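You operate a simulated robot arm through the tools that you are given. There is no shell and no other tool.

You run a simulated robot arm. Do the job below in one go: nothing can be reset, and whatever is moved stays where it is left.

TASK
Pump four strokes over the filter in the grey cabinet, then swap it for the dirty one.
Fine: The clean filter goes on the side shelf; shut the drawer. Set down upright: blue filter, green filter.

The check looks at the end state, three seconds after you hand in, the way a careful person would. Anything else that was tipped, shoved, dropped, spilled or broken makes it a failure.

THE ROBOT
A 6-joint arm with a three-finger gripper, fixed in place. Base frame: the origin is at the foot of the arm, x ahead of it, y to its left, z up. Readings come in m, rad, newtons and seconds.
Its first joint turns from -2.897 to 2.897 rad. Payload 4.89 kg.
The TCP is the grasp point between the finger pads, 0.03 m short of the fingertips. In the tool frame z runs along the fingers and y along their closing line. Largest opening 0.164 m; the body of the gripper starts 0.125 m behind the TCP.
Orientation is told as [roll, pitch, yaw] about the base's x, y, z axes, in that order, counted from this pose: with the fingers straight down and closing along the base's y, the tool's x points along the base's -x, its y along +y and its z along -z.

THE INTERFACE
- The arm moves only by the tool move_arm. Its argument "rows" is a list of rows, each an object (a shift or turn left out is 0, a gripper value left out holds the last) with "offset": the shift along the base's x, y, z in units of 20 mm (1.0 is 20 mm), a list of three; "delta_rot": the turn, a rotation vector about the base's x, y, z in units of 8 degrees (1.0 is 8 degrees), a list of three; "grip": the gripper command, from -1 (shut) to 1 (fully open), values between in proportion. In form: [{"offset": [tx, ty, tz], "delta_rot": [wx, wy, wz], "grip": grip}, ...]. A call has 1 to 20 rows; each row shifts and turns the commanded pose from where the row before left it. A call with a number of a shift or a turn outside -1 to 1 is refused whole. Rows are played at 5 a second. More than 0.05 m and 0.15 rad between two rows, or a gripper value outside its range, and nothing of the call is played. Where a pose cannot be reached the arm comes as near as it can. A force on the tool above 40 N (or 10 N above the force at the start of the call, whichever is more), or a blocked arm, ends the call early, and 0.2 s more pass. The fingers move at their own pace (about 0.108 m/s each) and stop on an object; they squeeze with about 25 N. The grip force told is the motor's: it shows also when the fingers shut on nothing. Time passes only in rows, and 0.2 s behind the last, so rows that do not move let the fingers close. The reply holds the time, the measured pose of the TCP, the force on the tool along the base axes, the opening and the grip force, in the units named above and with some noise, with the torque about the TCP (base axes, N m) and any sound that the robot's microphone picked up, and new pictures: "pictures" is both (left out), scene, wrist or none.
- Cameras (640 x 400 px; columns grow to the right, rows downward): "scene" is fixed at [0.221, 0.5004, 1.4343]; the picture's right is [-0.49, -0.87, 0.00], its down [-0.36, 0.20, -0.91] and it looks along [0.80, -0.44, -0.41] (base axes); focal length 214 px, centre (320, 200). "wrist" rides on the gripper at [0.076, -0.002, -0.152] in the tool frame; the picture's right is [0.02, 1.00, 0.00], its down [-0.88, 0.02, -0.47] and it looks along [-0.47, 0.01, 0.88] (tool axes); focal length 247 px, centre (320, 200). There is no depth. A picture from a camera that has moved, and an enlarged one, comes with that camera's place and axes in the base frame and with its lens.
- raise_lower(by): slides the trunk up (or, below 0, down) by that many m; the arm rides with it, the base frame stays. It gives what a move gives, with no picture.
- zoom(camera, box): a new picture of the part [left, top, right, bottom] of that camera's present view, enlarged. No time passes.
- job_done(): hands the job in; it is judged then, once.

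Places have to be worked out from the pictures, the camera data and where the tool is seen. Open the gripper and draw the arm clear of the work before you hand the job in, unless the task says otherwise.

The tools are called after ">>>" by a JSON object that holds its "fn" and its "kwargs". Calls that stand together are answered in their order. move_arm: Moves the arm, as the interface text tells. Its arguments: {"type":"object","properties":{"rows":{"type":"array","items":{"type":"object","properties":{"offset":{"type":"array","items":{"type":"number"}},"delta_rot":{"type":"array","items":{"type":"number"}},"grip":{"type":"number"}}}},"pictures":{"type":"string","enum":["both","scene","wrist","none"]}},"required":["rows"]} The other tools are called the same way: raise_lower (by) slides the trunk up or down; zoom (camera, box) takes an enlarged picture of a part of a camera's view; job_done () hands the job in.

At the start:

```text
t: 0.0
position: [0.4596, 0.2995, 1.306]
tool_rot: [0.001, -0.001, -0.001]
ft_force: [0.1, 0.6, 0.2]
wrist_torque: [-0.02, -0.01, -0.01]
finger_gap: 0.1639
finger_force: 0.0
trunk travel left (down, up): [-0.175, 0.215]
```

scene: 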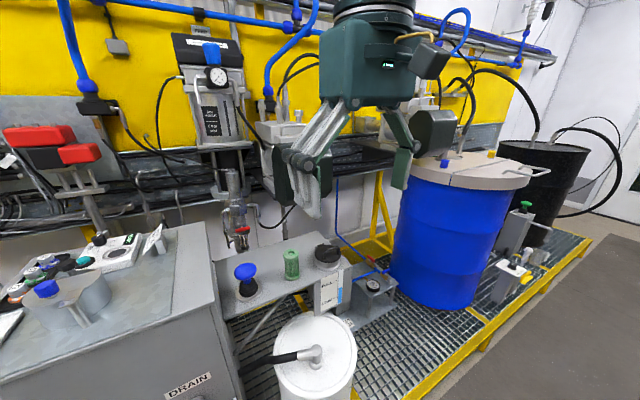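
wrist: 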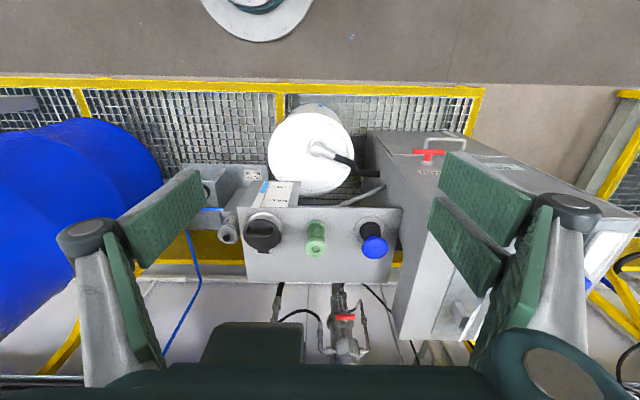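

I'll look closely at the scene first: the pictures show a grey cabinet on the left, a small side shelf with blue, green and black items, a white container with a pump-like handle, and a small drawer-like box. I zoom into these before moving.

>>> {"fn": "zoom", "kwargs": {"camera": "scene", "box": [200, 220, 420, 400]}}

>>> {"fn": "zoom", "kwargs": {"camera": "scene", "box": [0, 200, 240, 400]}}

>>> {"fn": "zoom", "kwargs": {"camera": "wrist", "box": [180, 80, 460, 300]}}

>>> {"fn": "zoom", "kwargs": {"camera": "wrist", "box": [380, 80, 640, 390]}}

>>> {"fn": "zoom", "kwargs": {"camera": "scene", "box": [420, 130, 640, 330]}}

>>> {"fn": "zoom", "kwargs": {"camera": "scene", "box": [140, 20, 340, 260]}}

```text
2.22 times, centred on (310, 310) of scene
camera zoom: at [0.221, 0.5004, 1.4343], right [-0.49, -0.87, 0.0], down [-0.36, 0.2, -0.91], along [0.8, -0.44, -0.41], focal length 477 px, centre (342, -44)
```

zoom: 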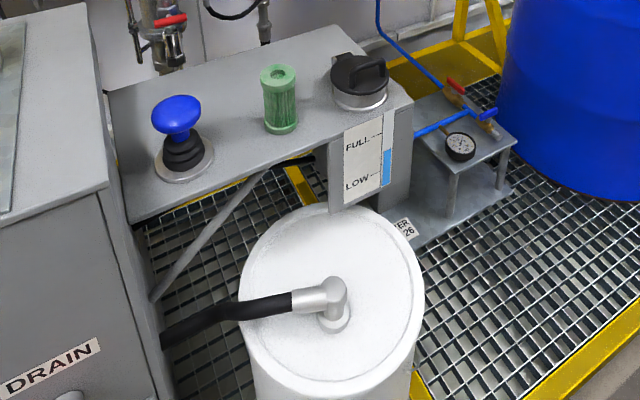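

```text
2.00 times, centred on (120, 300) of scene
camera zoom: at [0.221, 0.5004, 1.4343], right [-0.49, -0.87, 0.0], down [-0.36, 0.2, -0.91], along [0.8, -0.44, -0.41], focal length 429 px, centre (720, 0)
```

zoom: 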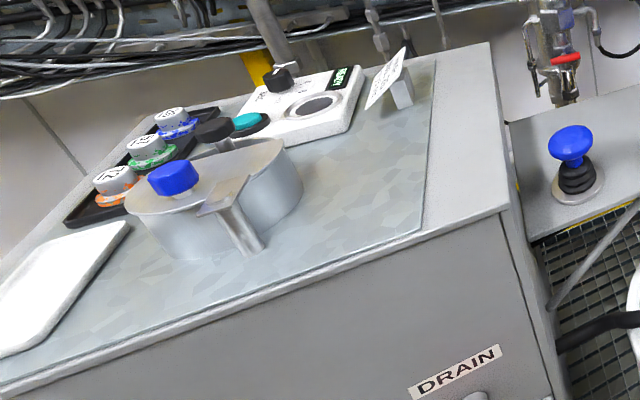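

```text
1.82 times, centred on (320, 190) of wrist
camera zoom: at [0.3819, 0.2974, 1.4588], right [-0.02, 1.0, 0.0], down [0.88, 0.02, 0.47], along [0.47, 0.01, -0.88], focal length 449 px, centre (320, 218)
```

zoom: 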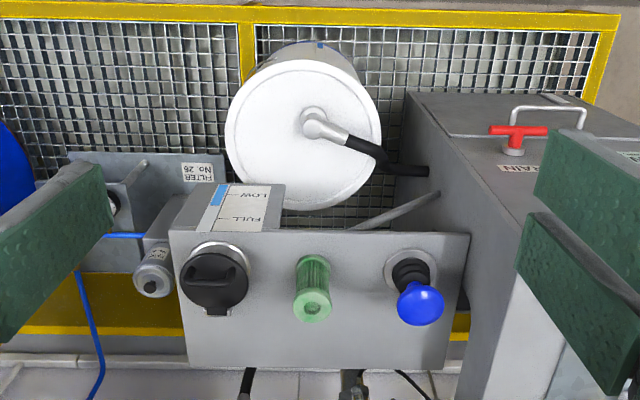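

```text
1.29 times, centred on (510, 235) of wrist
camera zoom: at [0.3819, 0.2974, 1.4588], right [-0.02, 1.0, 0.0], down [0.88, 0.02, 0.47], along [0.47, 0.01, -0.88], focal length 319 px, centre (75, 155)
```

zoom: 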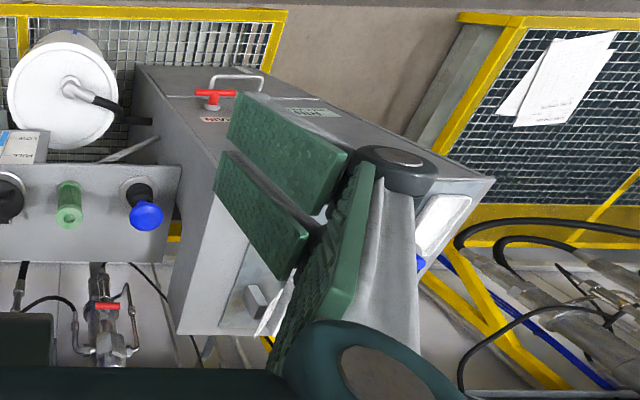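

```text
2.00 times, centred on (530, 230) of scene
camera zoom: at [0.221, 0.5004, 1.4343], right [-0.49, -0.87, 0.0], down [-0.36, 0.2, -0.91], along [0.8, -0.44, -0.41], focal length 429 px, centre (-100, 140)
```

zoom: 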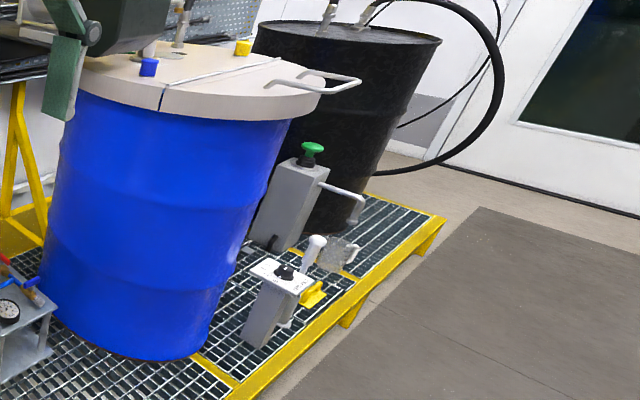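

```text
1.67 times, centred on (240, 140) of scene
camera zoom: at [0.221, 0.5004, 1.4343], right [-0.49, -0.87, 0.0], down [-0.36, 0.2, -0.91], along [0.8, -0.44, -0.41], focal length 358 px, centre (453, 300)
```

zoom: 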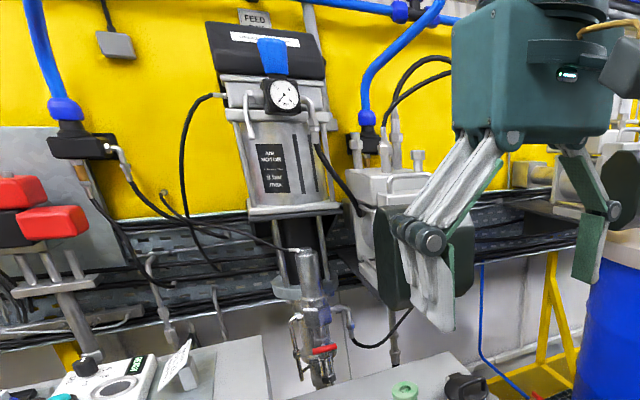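

I need more detail on the candidate objects (the plunger, the cap, the filter box and the cabinet face), so I zoom in tighter on each.

>>> {"fn": "zoom", "kwargs": {"camera": "scene", "box": [220, 235, 310, 310]}}

>>> {"fn": "zoom", "kwargs": {"camera": "scene", "box": [300, 230, 410, 340]}}

>>> {"fn": "zoom", "kwargs": {"camera": "scene", "box": [0, 220, 130, 320]}}

>>> {"fn": "zoom", "kwargs": {"camera": "scene", "box": [100, 300, 260, 400]}}

>>> {"fn": "zoom", "kwargs": {"camera": "wrist", "box": [180, 140, 280, 270]}}

>>> {"fn": "zoom", "kwargs": {"camera": "wrist", "box": [360, 110, 500, 200]}}

>>> {"fn": "zoom", "kwargs": {"camera": "scene", "box": [480, 190, 560, 310]}}

```text
5.33 times, centred on (265, 272) of scene
camera zoom: at [0.221, 0.5004, 1.4343], right [-0.49, -0.87, 0.0], down [-0.36, 0.2, -0.91], along [0.8, -0.44, -0.41], focal length 1144 px, centre (613, -187)
```

zoom: 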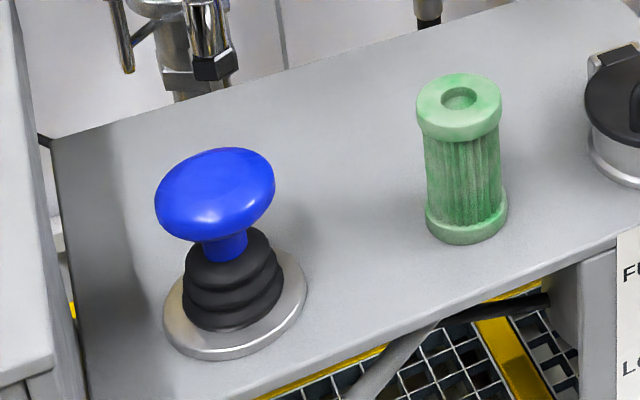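

```text
3.64 times, centred on (355, 285) of scene
camera zoom: at [0.221, 0.5004, 1.4343], right [-0.49, -0.87, 0.0], down [-0.36, 0.2, -0.91], along [0.8, -0.44, -0.41], focal length 780 px, centre (193, -109)
```

zoom: 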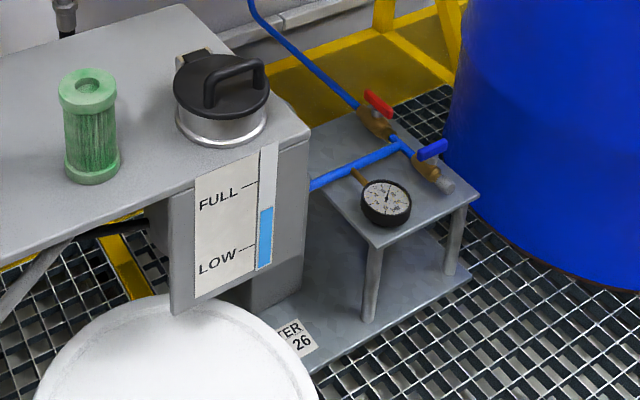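

```text
4.00 times, centred on (65, 270) of scene
camera zoom: at [0.221, 0.5004, 1.4343], right [-0.49, -0.87, 0.0], down [-0.36, 0.2, -0.91], along [0.8, -0.44, -0.41], focal length 858 px, centre (1340, -80)
```

zoom: 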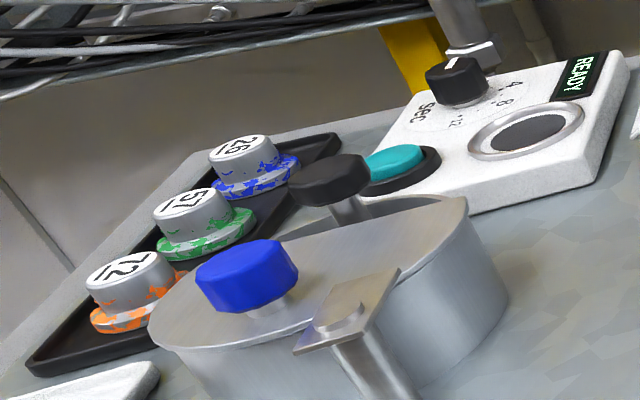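

```text
4.00 times, centred on (180, 350) of scene
camera zoom: at [0.221, 0.5004, 1.4343], right [-0.49, -0.87, 0.0], down [-0.36, 0.2, -0.91], along [0.8, -0.44, -0.41], focal length 858 px, centre (880, -400)
```

zoom: 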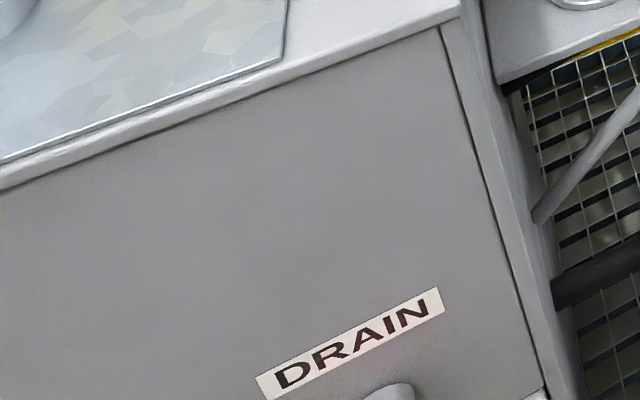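

```text
3.08 times, centred on (230, 205) of wrist
camera zoom: at [0.3819, 0.2974, 1.4588], right [-0.02, 1.0, 0.0], down [0.88, 0.02, 0.47], along [0.47, 0.01, -0.88], focal length 760 px, centre (597, 185)
```

zoom: 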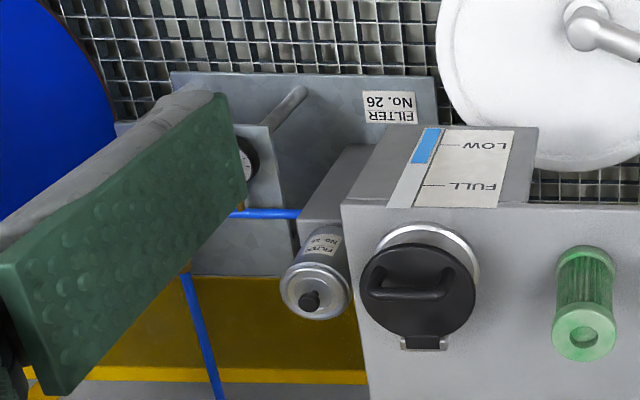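

```text
4.44 times, centred on (430, 155) of wrist
camera zoom: at [0.3819, 0.2974, 1.4588], right [-0.02, 1.0, 0.0], down [0.88, 0.02, 0.47], along [0.47, 0.01, -0.88], focal length 1098 px, centre (-169, 400)
```

zoom: 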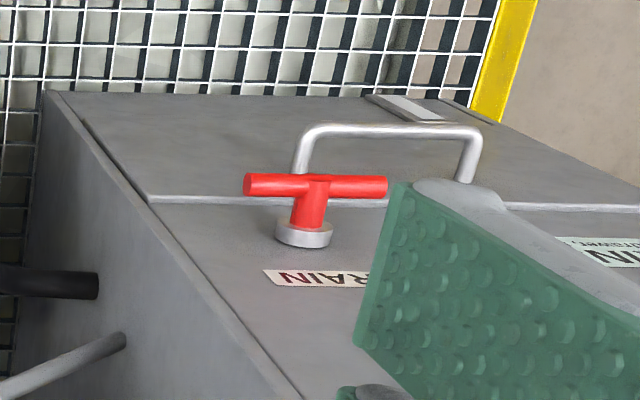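

```text
3.33 times, centred on (520, 250) of scene
camera zoom: at [0.221, 0.5004, 1.4343], right [-0.49, -0.87, 0.0], down [-0.36, 0.2, -0.91], along [0.8, -0.44, -0.41], focal length 715 px, centre (-347, 33)
```

zoom: 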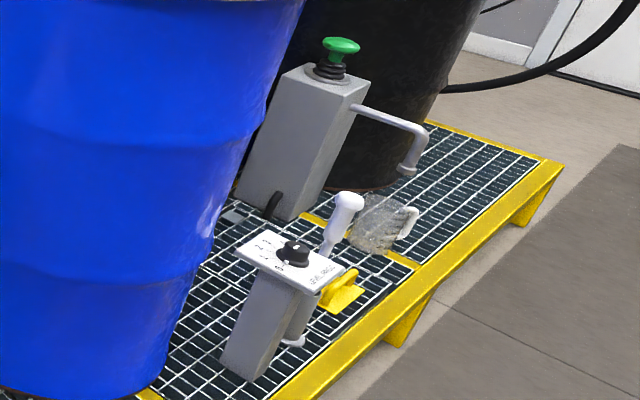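

I estimate the blue plunger at about (0.80, 0.45, 0.94), the green filter's top at (0.805, 0.295, 0.95) standing on a shelf at z≈0.84, and the cabinet's front face near x≈0.6, y>0.54. There is a partly hidden label on the cabinet front, so I move the wrist camera left at the present height to read it.

>>> {"fn": "move_arm", "kwargs": {"rows": [{"offset": [-0.3, 1, 0]}, {"offset": [-0.3, 1, 0]}, {"offset": [-0.3, 1, 0]}, {"offset": [-0.3, 1, 0]}, {"offset": [-0.3, 1, 0]}, {"offset": [-0.3, 1, 0]}, {"offset": [-0.3, 1, 0]}, {"offset": [-0.3, 1, 0]}, {"offset": [-0.3, 1, 0]}, {"offset": [-0.3, 1, 0]}, {"offset": [-0.3, 1, 0]}, {"offset": [-0.3, 1, 0]}, {"offset": [-0.3, 1, 0]}, {"offset": [-0.3, 1, 0]}], "pictures": "both"}}

```text
t: 3.0
position: [0.3763, 0.5775, 1.3071]
tool_rot: [0.001, 0.0, -0.001]
ft_force: [0.1, -1.7, 0.9]
wrist_torque: [0.13, -0.07, 0.03]
finger_gap: 0.1641
finger_force: 0.1
trunk travel left (down, up): [-0.175, 0.215]
camera wrist: at [0.2985, 0.5762, 1.4594], right [-0.02, 1.0, 0.0], down [0.88, 0.02, 0.47], along [0.47, 0.01, -0.88], focal length 247 px, centre (320, 200)
```

scene: 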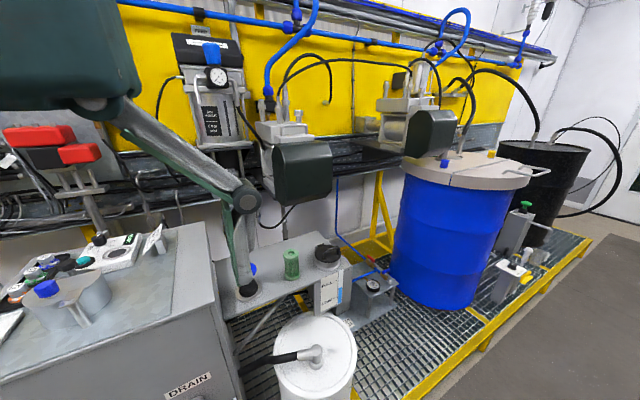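
wrist: 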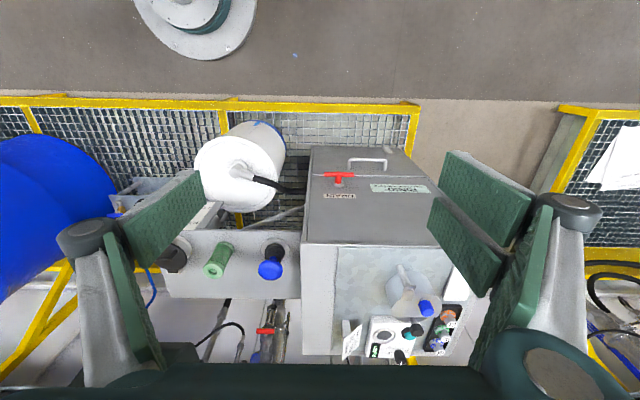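

The cabinet face and top are in view now. I zoom on its labels and on the items on top.

>>> {"fn": "zoom", "kwargs": {"camera": "wrist", "box": [290, 140, 450, 240]}}

>>> {"fn": "zoom", "kwargs": {"camera": "wrist", "box": [330, 240, 480, 370]}}

>>> {"fn": "zoom", "kwargs": {"camera": "wrist", "box": [365, 170, 435, 205]}}

>>> {"fn": "zoom", "kwargs": {"camera": "scene", "box": [0, 215, 190, 335]}}

>>> {"fn": "zoom", "kwargs": {"camera": "wrist", "box": [335, 310, 415, 370]}}

```text
4.00 times, centred on (370, 190) of wrist
camera zoom: at [0.2985, 0.5762, 1.4594], right [-0.02, 1.0, 0.0], down [0.88, 0.02, 0.47], along [0.47, 0.01, -0.88], focal length 988 px, centre (120, 240)
```

zoom: 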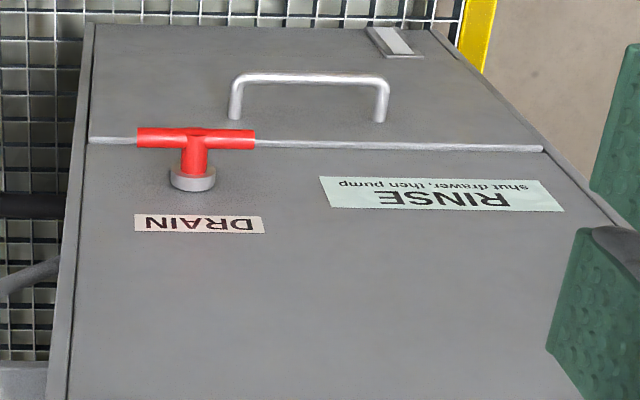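

```text
3.08 times, centred on (405, 305) of wrist
camera zoom: at [0.2985, 0.5762, 1.4594], right [-0.02, 1.0, 0.0], down [0.88, 0.02, 0.47], along [0.47, 0.01, -0.88], focal length 760 px, centre (58, -123)
```

zoom: 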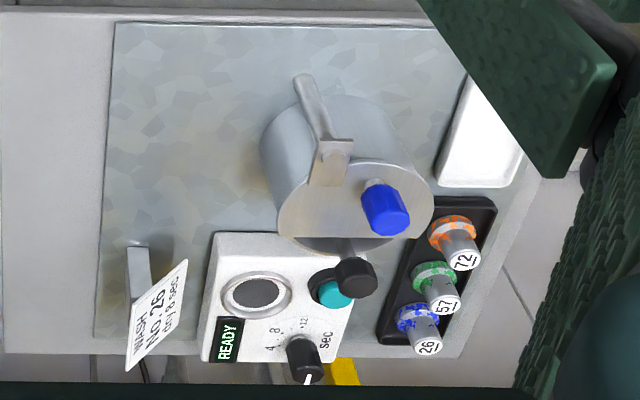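

```text
9.14 times, centred on (400, 188) of wrist
camera zoom: at [0.2985, 0.5762, 1.4594], right [-0.02, 1.0, 0.0], down [0.88, 0.02, 0.47], along [0.47, 0.01, -0.88], focal length 2258 px, centre (-411, 314)
```

zoom: 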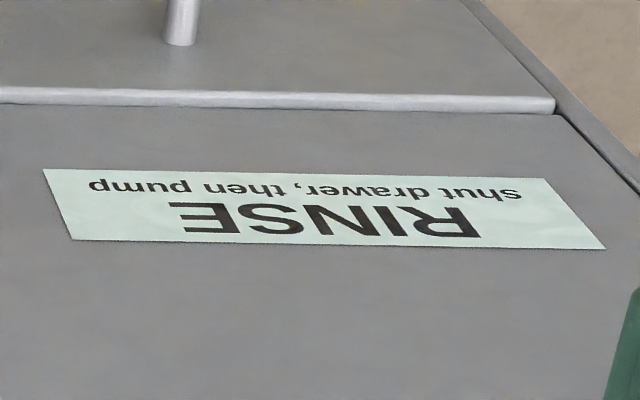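

```text
3.33 times, centred on (95, 275) of scene
camera zoom: at [0.221, 0.5004, 1.4343], right [-0.49, -0.87, 0.0], down [-0.36, 0.2, -0.91], along [0.8, -0.44, -0.41], focal length 715 px, centre (1070, -50)
```

zoom: 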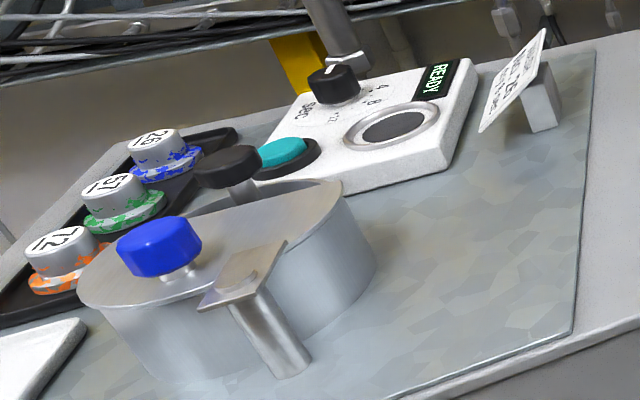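

```text
6.67 times, centred on (375, 340) of wrist
camera zoom: at [0.2985, 0.5762, 1.4594], right [-0.02, 1.0, 0.0], down [0.88, 0.02, 0.47], along [0.47, 0.01, -0.88], focal length 1646 px, centre (-47, -733)
```

zoom: 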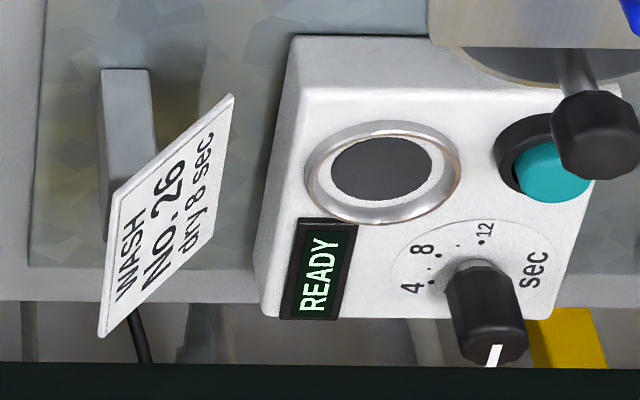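

The labels read "DRAIN" and "RINSE – shut drawer, then pump", so the drawer with the U‑handle (bar about x 0.605, y 0.695–0.835, z 0.553) has to be shut while the blue plunger is pumped. I zoom more on the seam and the metal piece on the drawer front to see whether it is shut now.

>>> {"fn": "zoom", "kwargs": {"camera": "wrist", "box": [300, 140, 360, 190]}}

>>> {"fn": "zoom", "kwargs": {"camera": "wrist", "box": [370, 140, 440, 190]}}

>>> {"fn": "zoom", "kwargs": {"camera": "wrist", "box": [150, 220, 330, 340]}}

```text
8.00 times, centred on (330, 165) of wrist
camera zoom: at [0.2985, 0.5762, 1.4594], right [-0.02, 1.0, 0.0], down [0.88, 0.02, 0.47], along [0.47, 0.01, -0.88], focal length 1976 px, centre (240, 480)
```

zoom: 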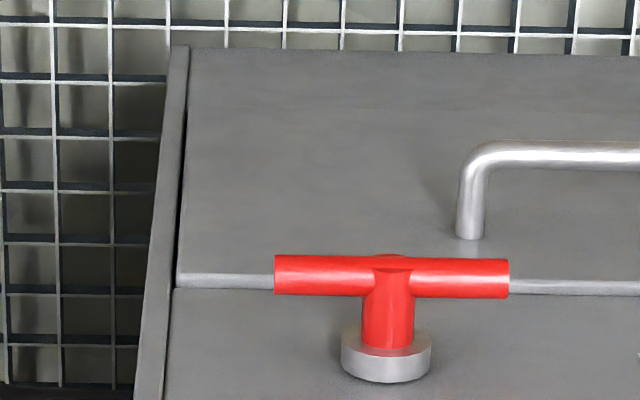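

```text
8.00 times, centred on (405, 165) of wrist
camera zoom: at [0.2985, 0.5762, 1.4594], right [-0.02, 1.0, 0.0], down [0.88, 0.02, 0.47], along [0.47, 0.01, -0.88], focal length 1976 px, centre (-360, 480)
```

zoom: 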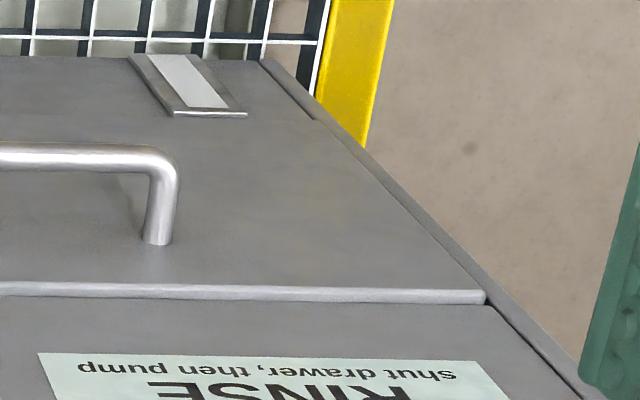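

```text
3.33 times, centred on (240, 280) of wrist
camera zoom: at [0.2985, 0.5762, 1.4594], right [-0.02, 1.0, 0.0], down [0.88, 0.02, 0.47], along [0.47, 0.01, -0.88], focal length 823 px, centre (587, -67)
```

zoom: 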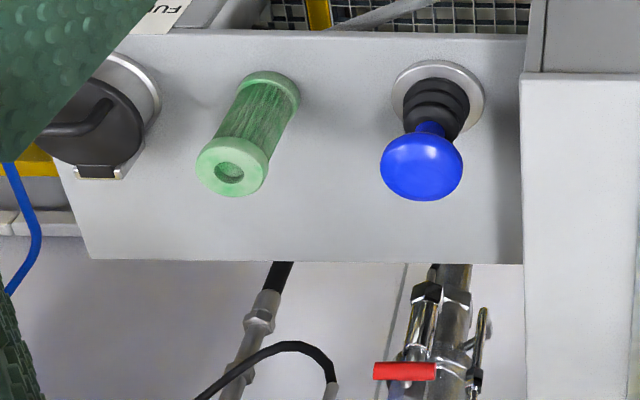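

The drawer looks shut, but its top edge stands slightly proud of the upper panel. I'll bring the wrist camera lower in front of the cabinet (free air, x≈0.44) to check this and see the handle better.

>>> {"fn": "move_arm", "kwargs": {"rows": [{"offset": [0.3, 0.3, -0.9]}, {"offset": [0.3, 0.3, -0.9]}, {"offset": [0.3, 0.3, -0.9]}, {"offset": [0.3, 0.3, -0.9]}, {"offset": [0.3, 0.3, -0.9]}, {"offset": [0.3, 0.3, -0.9]}, {"offset": [0.3, 0.3, -0.9]}, {"offset": [0.3, 0.3, -0.9]}, {"offset": [0.3, 0.3, -0.9]}, {"offset": [0.3, 0.3, -0.9]}, {"offset": [0.2, 0.3, -0.9]}, {"offset": [0, 0.3, -0.9]}], "pictures": "both"}}

```text
t: 5.6
position: [0.4383, 0.6506, 1.0898]
tool_rot: [-0.001, 0.001, 0.0]
ft_force: [-0.1, -0.5, 0.2]
wrist_torque: [0.09, -0.02, 0.0]
finger_gap: 0.1641
finger_force: 0.1
trunk travel left (down, up): [-0.175, 0.215]
camera wrist: at [0.3616, 0.6493, 1.2426], right [-0.02, 1.0, 0.0], down [0.88, 0.02, 0.47], along [0.47, 0.01, -0.88], focal length 247 px, centre (320, 200)
```

scene: 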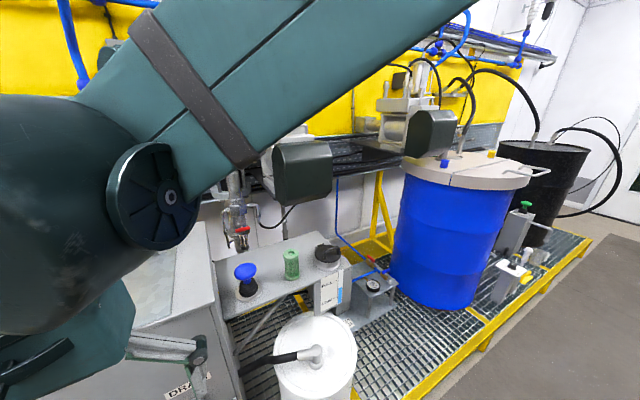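
wrist: 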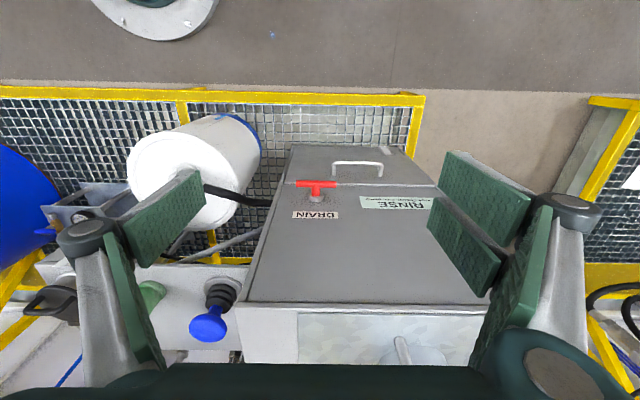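

>>> {"fn": "zoom", "kwargs": {"camera": "wrist", "box": [270, 135, 450, 225]}}

>>> {"fn": "zoom", "kwargs": {"camera": "wrist", "box": [275, 140, 325, 220]}}

>>> {"fn": "zoom", "kwargs": {"camera": "wrist", "box": [370, 135, 450, 195]}}

```text
3.56 times, centred on (360, 180) of wrist
camera zoom: at [0.3616, 0.6493, 1.2426], right [-0.02, 1.0, 0.0], down [0.88, 0.02, 0.47], along [0.47, 0.01, -0.88], focal length 878 px, centre (178, 271)
```

zoom: 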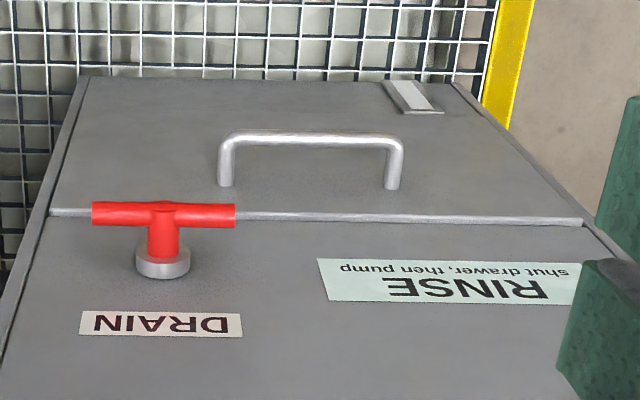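

```text
5.00 times, centred on (300, 180) of wrist
camera zoom: at [0.3616, 0.6493, 1.2426], right [-0.02, 1.0, 0.0], down [0.88, 0.02, 0.47], along [0.47, 0.01, -0.88], focal length 1235 px, centre (420, 300)
```

zoom: 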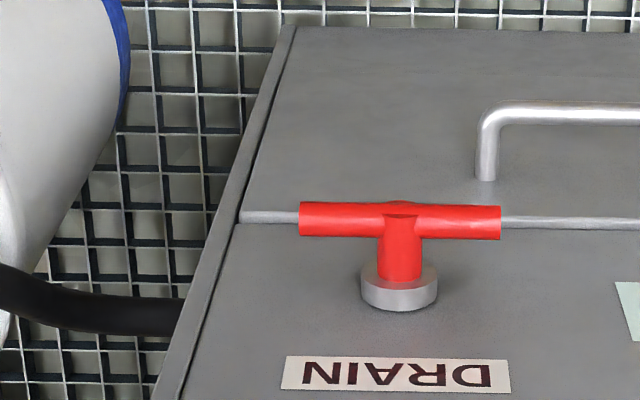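

```text
6.67 times, centred on (410, 165) of wrist
camera zoom: at [0.3616, 0.6493, 1.2426], right [-0.02, 1.0, 0.0], down [0.88, 0.02, 0.47], along [0.47, 0.01, -0.88], focal length 1646 px, centre (-280, 433)
```

zoom: 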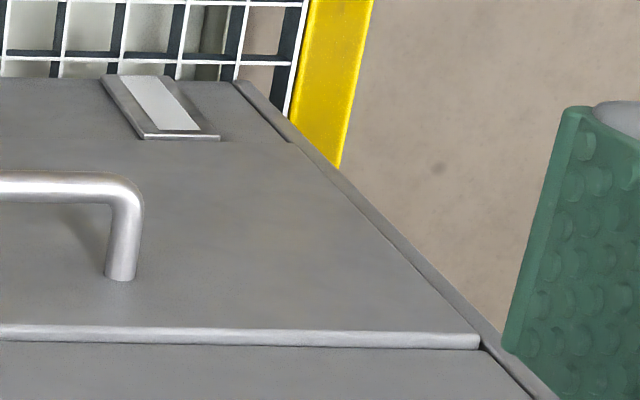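

The drawer front is an overlay standing about 9 mm proud; I can't yet tell if it is fully home, so I'll grip its handle first, push in gently to be sure it's shut, and only then pump. I yaw the tool by −90° (fingers closing along x) while moving down in front of the drawer, with the gripper narrowed.

>>> {"fn": "move_arm", "kwargs": {"rows": [{"offset": [0, 0.48, -0.7], "delta_rot": [0, 0, -1], "grip": -0.5}, {"offset": [0, 0.48, -0.7], "delta_rot": [0, 0, -1]}, {"offset": [0, 0.48, -0.7], "delta_rot": [0, 0, -1]}, {"offset": [0, 0.48, -0.7], "delta_rot": [0, 0, -1]}, {"offset": [0, 0.48, -0.7], "delta_rot": [0, 0, -1]}, {"offset": [0, 0.48, -0.7], "delta_rot": [0, 0, -1]}, {"offset": [0, 0.48, -0.7], "delta_rot": [0, 0, -1]}, {"offset": [0, 0.48, -0.7], "delta_rot": [0, 0, -1]}, {"offset": [0, 0.48, -0.7], "delta_rot": [0, 0, -1]}, {"offset": [0, 0.48, -0.7], "delta_rot": [0, 0, -1]}, {"offset": [0, 0.48, -0.7], "delta_rot": [0, 0, -1]}, {"offset": [0, 0.47, -0.7], "delta_rot": [0, 0, -0.25]}], "pictures": "both"}}

```text
t: 8.2
position: [0.4392, 0.7651, 0.9214]
tool_rot: [0.0, 0.0, -1.573]
ft_force: [-0.3, -0.9, -0.1]
wrist_torque: [0.13, -0.04, -0.03]
finger_gap: 0.0411
finger_force: 0.0
trunk travel left (down, up): [-0.175, 0.215]
camera wrist: at [0.4364, 0.8416, 1.0757], right [1.0, 0.02, 0.0], down [0.02, -0.88, 0.47], along [0.01, -0.47, -0.88], focal length 247 px, centre (320, 200)
```

scene: 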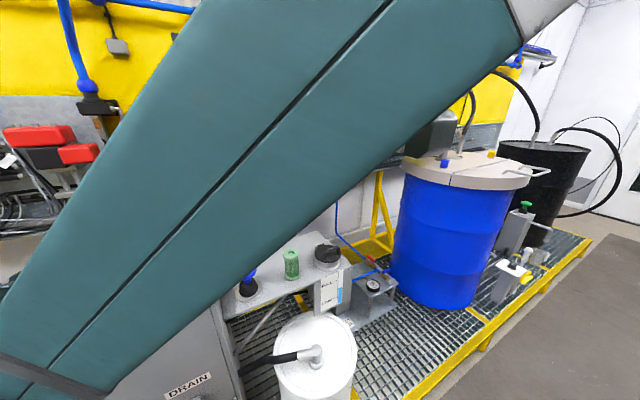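
wrist: 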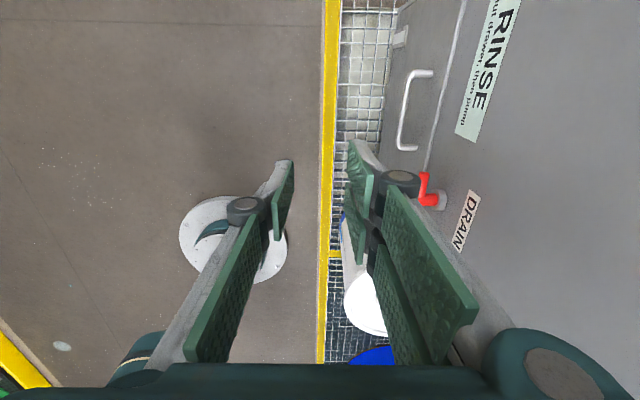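

The tool is yawed and in front of the drawer at (0.439, 0.765, 0.921). Now I pitch it so the fingers point forward and down (−45° about y) in this free space.

>>> {"fn": "move_arm", "kwargs": {"rows": [{"offset": [0, 0, -0.5], "delta_rot": [0, -1, 0]}, {"offset": [0, 0, -0.5], "delta_rot": [0, -1, 0]}, {"offset": [0, 0, -0.5], "delta_rot": [0, -1, 0]}, {"offset": [0, 0, -0.5], "delta_rot": [0, -1, 0]}, {"offset": [0, 0, -0.5], "delta_rot": [0, -1, 0]}, {"offset": [0, 0, -0.5], "delta_rot": [0, -0.625, 0]}], "pictures": "both"}}

```text
t: 9.6
position: [0.4401, 0.7659, 0.8624]
tool_rot: [0.786, 0.001, -1.574]
ft_force: [0.3, -0.2, 0.5]
wrist_torque: [0.06, 0.09, 0.07]
finger_gap: 0.0413
finger_force: 0.1
trunk travel left (down, up): [-0.175, 0.215]
camera wrist: at [0.3302, 0.8419, 0.9692], right [0.71, 0.02, 0.71], down [-0.32, -0.88, 0.35], along [0.63, -0.47, -0.62], focal length 247 px, centre (320, 200)
```

scene: 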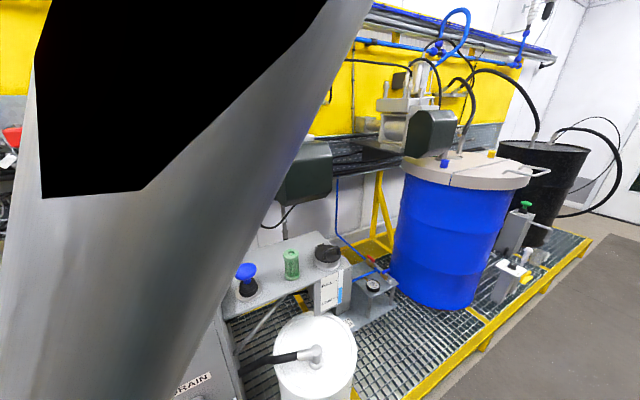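
wrist: 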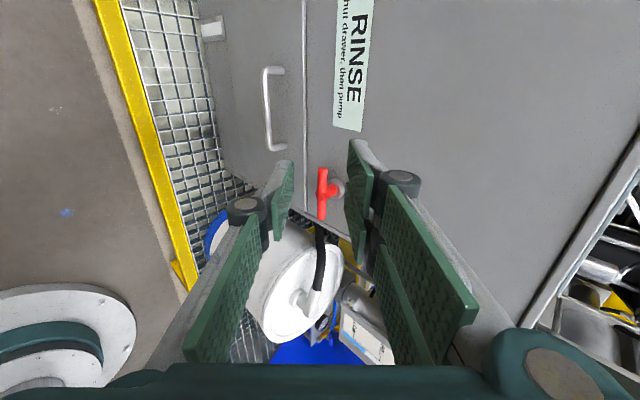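

>>> {"fn": "zoom", "kwargs": {"camera": "wrist", "box": [190, 0, 350, 230]}}

>>> {"fn": "zoom", "kwargs": {"camera": "wrist", "box": [260, 130, 380, 240]}}

```text
1.74 times, centred on (270, 115) of wrist
camera zoom: at [0.3302, 0.8419, 0.9692], right [0.71, 0.02, 0.71], down [-0.32, -0.88, 0.35], along [0.63, -0.47, -0.62], focal length 430 px, centre (407, 348)
```

zoom: 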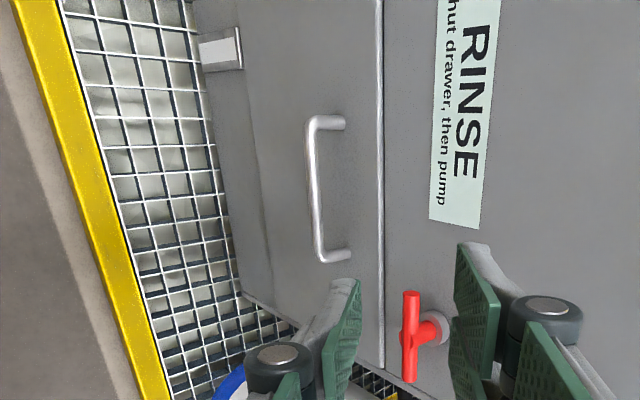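

```text
3.64 times, centred on (320, 185) of wrist
camera zoom: at [0.3302, 0.8419, 0.9692], right [0.71, 0.02, 0.71], down [-0.32, -0.88, 0.35], along [0.63, -0.47, -0.62], focal length 898 px, centre (320, 254)
```

zoom: 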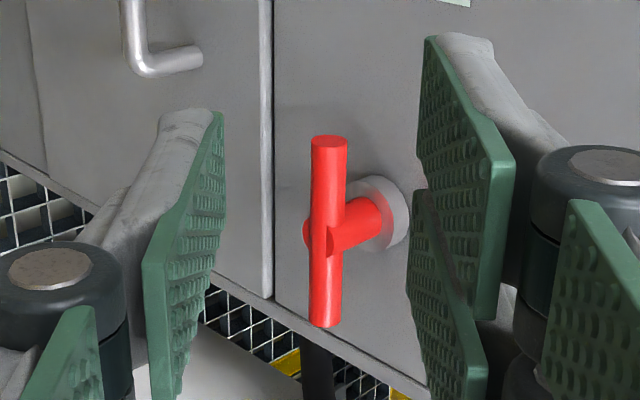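

Orientation is fine and the view puts the handle bar at about (0.605, 0.69–0.84, 0.556). I move to a standoff about 10 cm back along the tool axis from the bar.

>>> {"fn": "move_arm", "kwargs": {"rows": [{"offset": [0.35, 0, -0.93]}, {"offset": [0.35, 0, -0.93]}, {"offset": [0.35, 0, -0.93]}, {"offset": [0.35, 0, -0.93]}, {"offset": [0.35, 0, -0.93]}, {"offset": [0.35, 0, -0.93]}, {"offset": [0.35, 0, -0.93]}, {"offset": [0.35, 0, -0.93]}, {"offset": [0.35, 0, -0.93]}, {"offset": [0.35, 0, -0.93]}, {"offset": [0.35, 0, -0.93]}, {"offset": [0.35, 0, -0.93]}], "pictures": "both"}}

```text
t: 12.2
position: [0.5236, 0.7661, 0.6381]
tool_rot: [0.787, -0.002, -1.571]
ft_force: [-0.4, -0.1, 0.3]
wrist_torque: [0.02, 0.02, 0.04]
finger_gap: 0.041
finger_force: 0.1
trunk travel left (down, up): [-0.175, 0.215]
camera wrist: at [0.4143, 0.843, 0.7459], right [0.71, 0.02, 0.71], down [-0.32, -0.88, 0.35], along [0.63, -0.47, -0.62], focal length 247 px, centre (320, 200)
```

scene: 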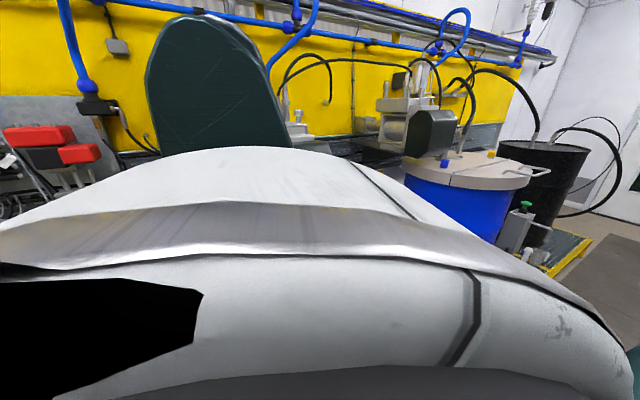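
wrist: 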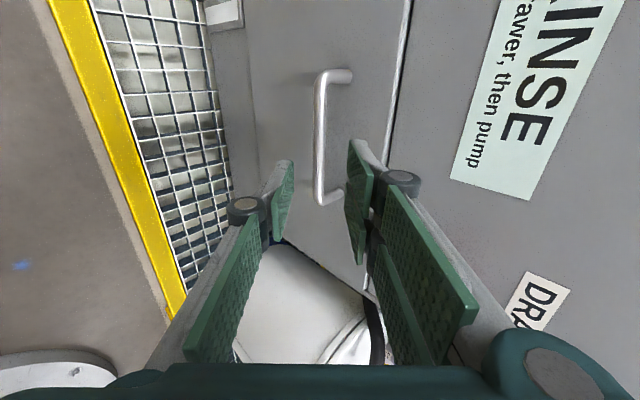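

The bar lies right in the finger midplane, about 0.116 m ahead along the tool axis. I advance 0.10 m along that axis and take pictures before closing.

>>> {"fn": "move_arm", "kwargs": {"rows": [{"offset": [0.6, 0, -0.6]}, {"offset": [0.6, 0, -0.6]}, {"offset": [0.6, 0, -0.6]}, {"offset": [0.6, 0, -0.6]}, {"offset": [0.6, 0, -0.6]}, {"offset": [0.54, 0, -0.54]}], "pictures": "wrist"}}

```text
t: 13.6
position: [0.5934, 0.7659, 0.5679]
tool_rot: [0.786, 0.0, -1.57]
ft_force: [-1.1, -0.8, -0.2]
wrist_torque: [0.03, 0.0, 0.04]
finger_gap: 0.0411
finger_force: 0.1
trunk travel left (down, up): [-0.175, 0.215]
camera wrist: at [0.4844, 0.8428, 0.6752], right [0.71, 0.02, 0.71], down [-0.32, -0.88, 0.35], along [0.63, -0.47, -0.62], focal length 247 px, centre (320, 200)
```

wrist: 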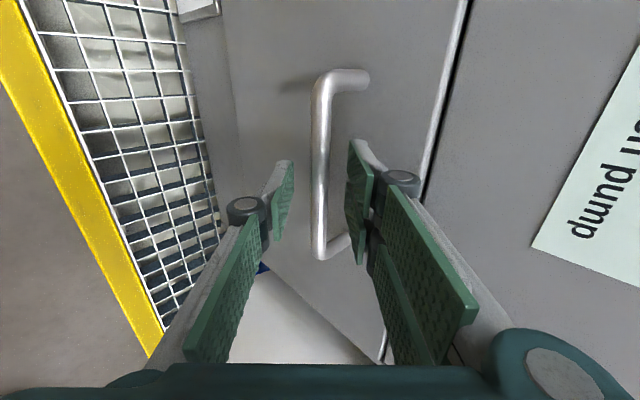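

No contact, and the bar lies between the finger pads. I close the gripper on it.

>>> {"fn": "move_arm", "kwargs": {"rows": [{"grip": -1}, {"grip": -1}, {"grip": -1}], "pictures": "wrist"}}

>>> {"fn": "zoom", "kwargs": {"camera": "wrist", "box": [380, 0, 540, 200]}}

```text
t: 14.4
position: [0.594, 0.7658, 0.5673]
tool_rot: [0.784, -0.001, -1.57]
ft_force: [1.6, -0.8, -3.1]
wrist_torque: [-0.74, -0.01, 0.74]
finger_gap: 0.0133
finger_force: 44.9
trunk travel left (down, up): [-0.175, 0.215]
camera wrist: at [0.4847, 0.8427, 0.675], right [0.71, 0.02, 0.71], down [-0.32, -0.88, 0.35], along [0.63, -0.47, -0.62], focal length 247 px, centre (320, 200)
```

wrist: 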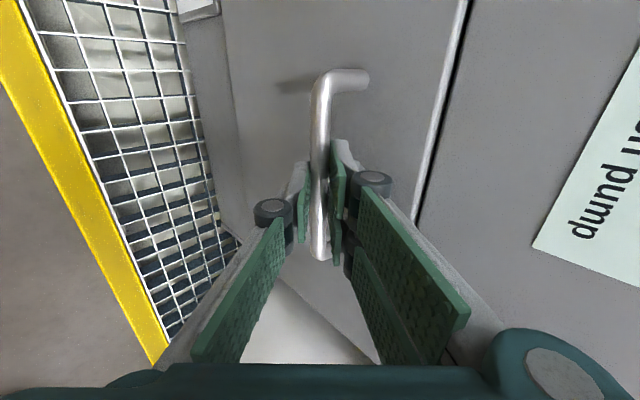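

```text
2.00 times, centred on (460, 100) of wrist
camera zoom: at [0.4847, 0.8427, 0.675], right [0.71, 0.02, 0.71], down [-0.32, -0.88, 0.35], along [0.63, -0.47, -0.62], focal length 494 px, centre (40, 400)
```

zoom: 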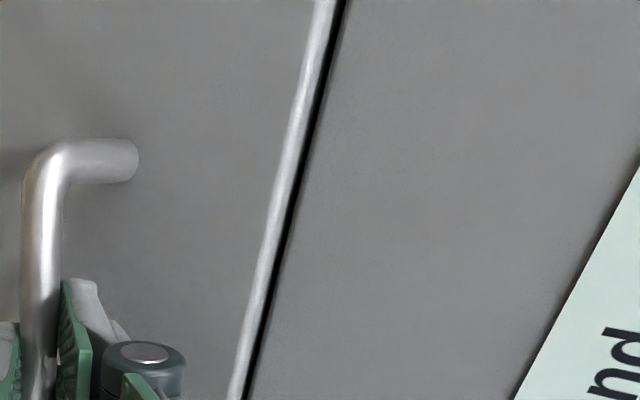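

The bar (≈13 mm) is gripped. I push inward by a few millimetres to check the drawer is truly shut.

>>> {"fn": "move_arm", "kwargs": {"rows": [{"offset": [0.15, 0, 0]}, {"offset": [0.15, 0, 0]}, {"offset": [0, 0, 0]}], "pictures": "none"}}

```text
t: 14.9
position: [0.5954, 0.7653, 0.5682]
tool_rot: [0.781, 0.001, -1.568]
ft_force: [-6.9, 0.3, 7.5]
wrist_torque: [-0.77, -0.03, 0.32]
finger_gap: 0.0133
finger_force: 45.1
trunk travel left (down, up): [-0.175, 0.215]
stopped in row 2: the force on the tool passed its limit at 47 N (the readings are from after the stop); the commanded pose is now the measured one
```

The push met a hard stop (47 N after ~1 mm), so the drawer is shut. I release the handle, back off along the tool axis and rise.

>>> {"fn": "move_arm", "kwargs": {"rows": [{"grip": -0.5}, {"grip": -0.5}, {"offset": [-0.6, 0, 0.6]}, {"offset": [-0.6, 0, 0.6]}, {"offset": [-0.6, 0, 0.6]}, {"offset": [-0.6, 0, 0.6]}, {"offset": [-0.6, 0, 0.6]}, {"offset": [-0.6, 0, 0.6]}, {"offset": [-0.4, 0, 0.95]}, {"offset": [-0.3, 0, 0.95]}, {"offset": [-0.3, 0, 0.95]}, {"offset": [-0.3, 0, 0.95]}, {"offset": [-0.3, 0, 0.95]}, {"offset": [-0.3, 0, 0.95]}, {"offset": [-0.3, 0, 0.95]}, {"offset": [-0.3, 0, 0.95]}, {"offset": [-0.3, 0, 0.95]}, {"offset": [-0.3, 0, 0.95]}, {"offset": [-0.3, 0, 0.95]}, {"offset": [-0.3, 0, 0.95]}], "pictures": "wrist"}}

```text
t: 19.1
position: [0.4497, 0.7668, 0.8665]
tool_rot: [0.782, 0.001, -1.569]
ft_force: [0.7, 0.5, -0.3]
wrist_torque: [-0.04, 0.0, -0.01]
finger_gap: 0.0413
finger_force: 0.1
trunk travel left (down, up): [-0.175, 0.215]
camera wrist: at [0.3403, 0.8433, 0.9748], right [0.71, 0.02, 0.7], down [-0.32, -0.88, 0.35], along [0.63, -0.47, -0.62], focal length 247 px, centre (320, 200)
```

wrist: 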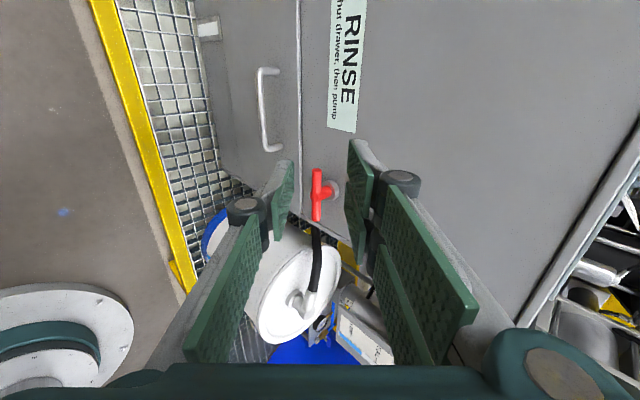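

Next I undo the pitch (back to fingers straight down, keeping the −90° yaw) while rising above the cabinet top (z≈1.0), then shift right toward the plunger.

>>> {"fn": "move_arm", "kwargs": {"rows": [{"offset": [0, 0, 0.9], "delta_rot": [0, 1, 0], "grip": -1}, {"offset": [0, 0, 0.9], "delta_rot": [0, 1, 0]}, {"offset": [0, 0, 0.9], "delta_rot": [0, 1, 0]}, {"offset": [0, 0, 0.9], "delta_rot": [0, 1, 0]}, {"offset": [0, 0, 0.9], "delta_rot": [0, 1, 0]}, {"offset": [0, 0, 0.9], "delta_rot": [0, 0.61, 0]}, {"offset": [0, -0.8, 0.95]}, {"offset": [0, -0.8, 0.95]}, {"offset": [0, -0.8, 0.95]}, {"offset": [0, -0.8, 0.95]}, {"offset": [0, -0.8, 0.95]}, {"offset": [0, -0.8, 0.95]}, {"offset": [0, -0.8, 0.95]}, {"offset": [0, -0.8, 0.95]}, {"offset": [0, -0.8, 0.95]}], "pictures": "both"}}

```text
t: 22.3
position: [0.4493, 0.6231, 1.1453]
tool_rot: [-0.003, -0.001, -1.571]
ft_force: [0.6, 1.4, -1.1]
wrist_torque: [-0.16, 0.09, 0.02]
finger_gap: 0.0
finger_force: 25.0
trunk travel left (down, up): [-0.175, 0.215]
camera wrist: at [0.4473, 0.6995, 1.2983], right [1.0, 0.02, 0.0], down [0.02, -0.88, 0.47], along [0.01, -0.47, -0.88], focal length 247 px, centre (320, 200)
```

scene: 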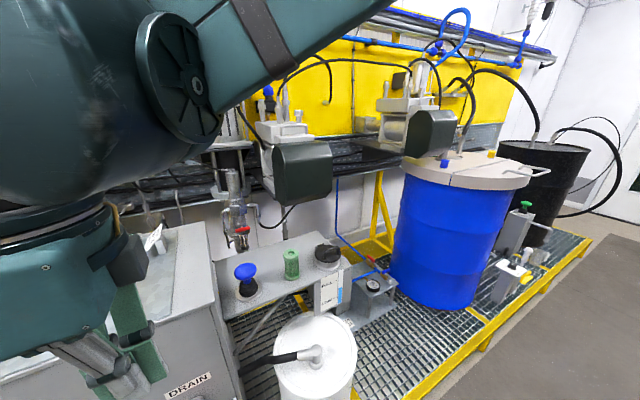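
wrist: 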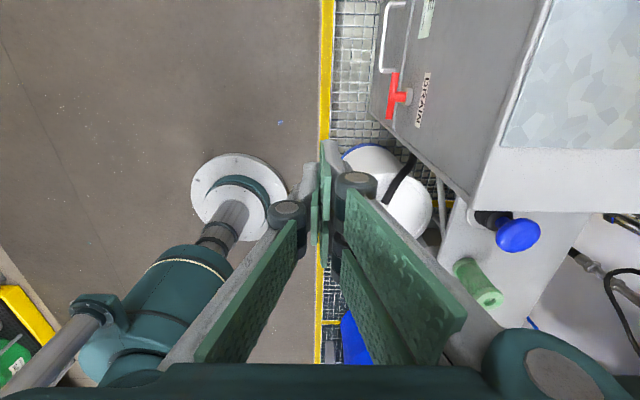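

From this view the knob centre is again at about (0.795, 0.451, 0.95). I move with closed fingers to directly above it at z≈1.145.

>>> {"fn": "move_arm", "kwargs": {"rows": [{"offset": [0.961, -0.478, 0]}, {"offset": [0.961, -0.478, 0]}, {"offset": [0.961, -0.478, 0]}, {"offset": [0.961, -0.478, 0]}, {"offset": [0.961, -0.478, 0]}, {"offset": [0.961, -0.478, 0]}, {"offset": [0.961, -0.478, 0]}, {"offset": [0.961, -0.478, 0]}, {"offset": [0.961, -0.478, 0]}, {"offset": [0.961, -0.478, 0]}, {"offset": [0.961, -0.478, 0]}, {"offset": [0.961, -0.478, 0]}, {"offset": [0.961, -0.478, 0]}, {"offset": [0.961, -0.478, 0]}, {"offset": [0.961, -0.478, 0]}, {"offset": [0.961, -0.478, 0]}, {"offset": [0.961, -0.478, 0]}, {"offset": [0.961, -0.478, 0]}], "pictures": "both"}}

```text
t: 26.1
position: [0.7953, 0.4489, 1.1459]
tool_rot: [0.001, -0.002, -1.571]
ft_force: [-1.5, 0.8, 0.8]
wrist_torque: [-0.07, -0.11, 0.01]
finger_gap: 0.0
finger_force: 25.1
trunk travel left (down, up): [-0.175, 0.215]
camera wrist: at [0.7922, 0.5262, 1.2997], right [1.0, 0.02, 0.0], down [0.02, -0.88, 0.47], along [0.01, -0.47, -0.88], focal length 247 px, centre (320, 200)
```

scene: 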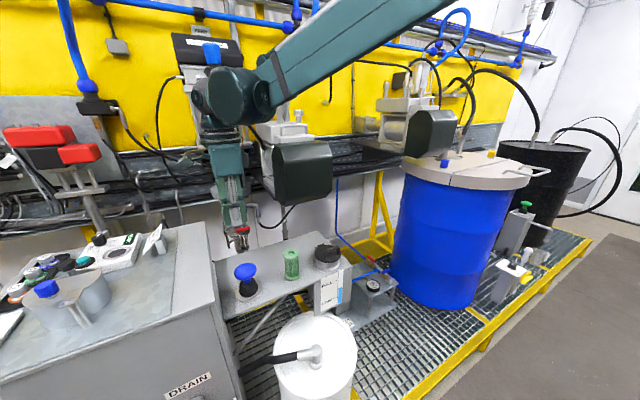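
wrist: 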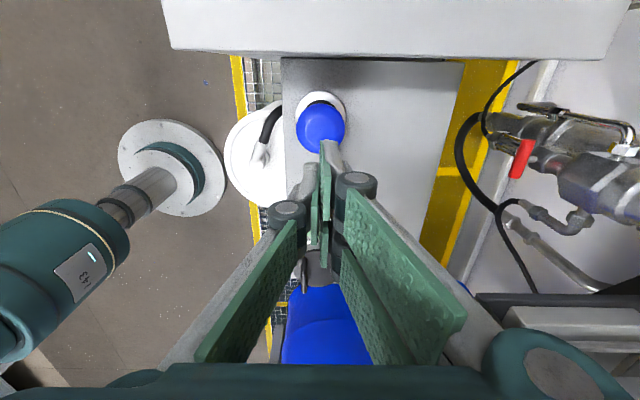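

The fingertips are above the knob; the wrist view puts the knob axis at about y≈0.455. I shift 6 mm in y and lower to just above the knob.

>>> {"fn": "move_arm", "kwargs": {"rows": [{"offset": [0, 0.3, -1]}, {"offset": [0, 0, -1]}, {"offset": [0, 0, -1]}, {"offset": [0, 0, -1]}, {"offset": [0, 0, -1]}, {"offset": [0, 0, -1]}], "pictures": "both"}}

>>> {"fn": "zoom", "kwargs": {"camera": "scene", "box": [190, 190, 310, 310]}}

>>> {"fn": "zoom", "kwargs": {"camera": "wrist", "box": [240, 60, 400, 200]}}

```text
t: 27.5
position: [0.7952, 0.4542, 1.027]
tool_rot: [-0.001, -0.002, -1.572]
ft_force: [0.4, 0.3, 0.0]
wrist_torque: [0.02, -0.06, 0.04]
finger_gap: 0.0002
finger_force: 25.3
trunk travel left (down, up): [-0.175, 0.215]
camera wrist: at [0.7923, 0.5309, 1.1797], right [1.0, 0.02, 0.0], down [0.02, -0.88, 0.47], along [0.01, -0.47, -0.88], focal length 247 px, centre (320, 200)
```

scene: 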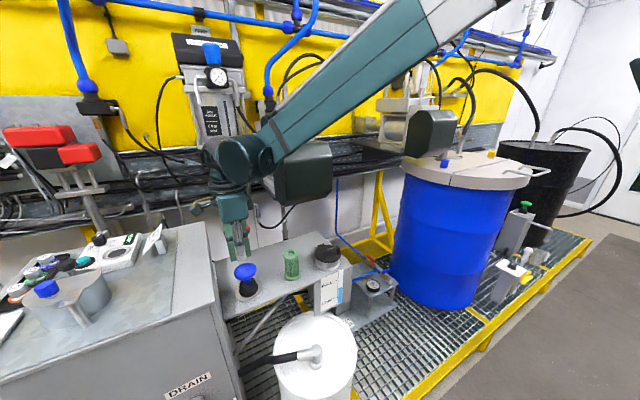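
wrist: 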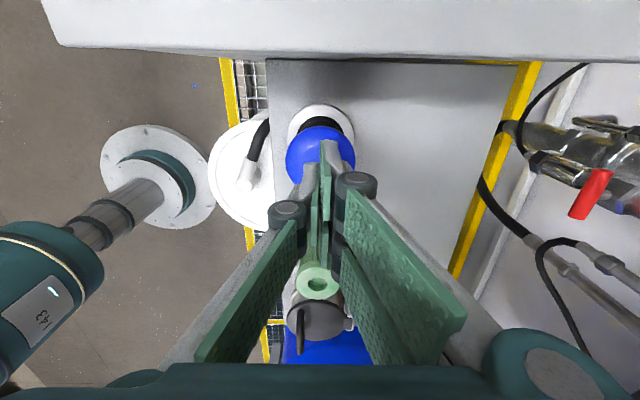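

```text
3.33 times, centred on (250, 250) of scene
camera zoom: at [0.221, 0.5004, 1.4343], right [-0.49, -0.87, 0.0], down [-0.36, 0.2, -0.91], along [0.8, -0.44, -0.41], focal length 715 px, centre (553, 33)
```

zoom: 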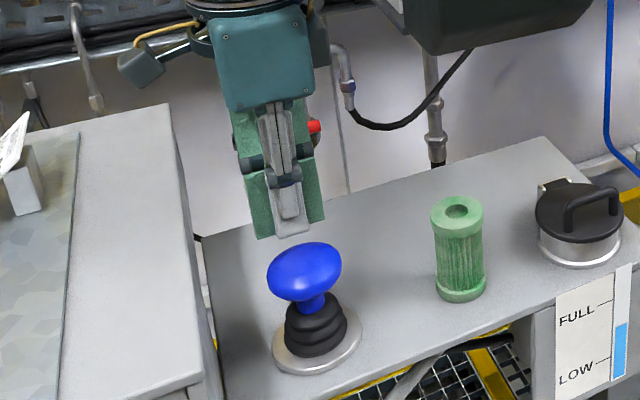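

```text
2.86 times, centred on (320, 130) of wrist
camera zoom: at [0.7923, 0.5309, 1.1797], right [1.0, 0.02, 0.0], down [0.02, -0.88, 0.47], along [0.01, -0.47, -0.88], focal length 706 px, centre (320, 400)
```

zoom: 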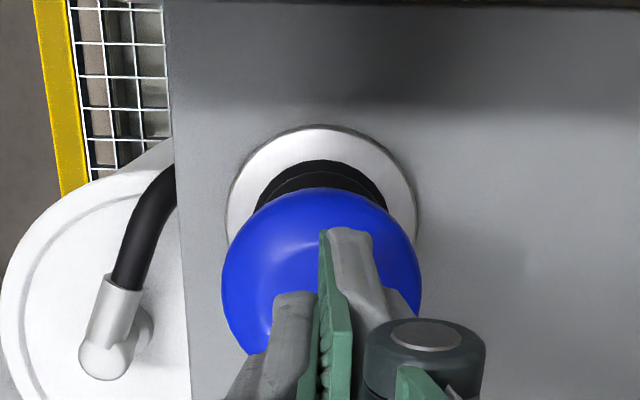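

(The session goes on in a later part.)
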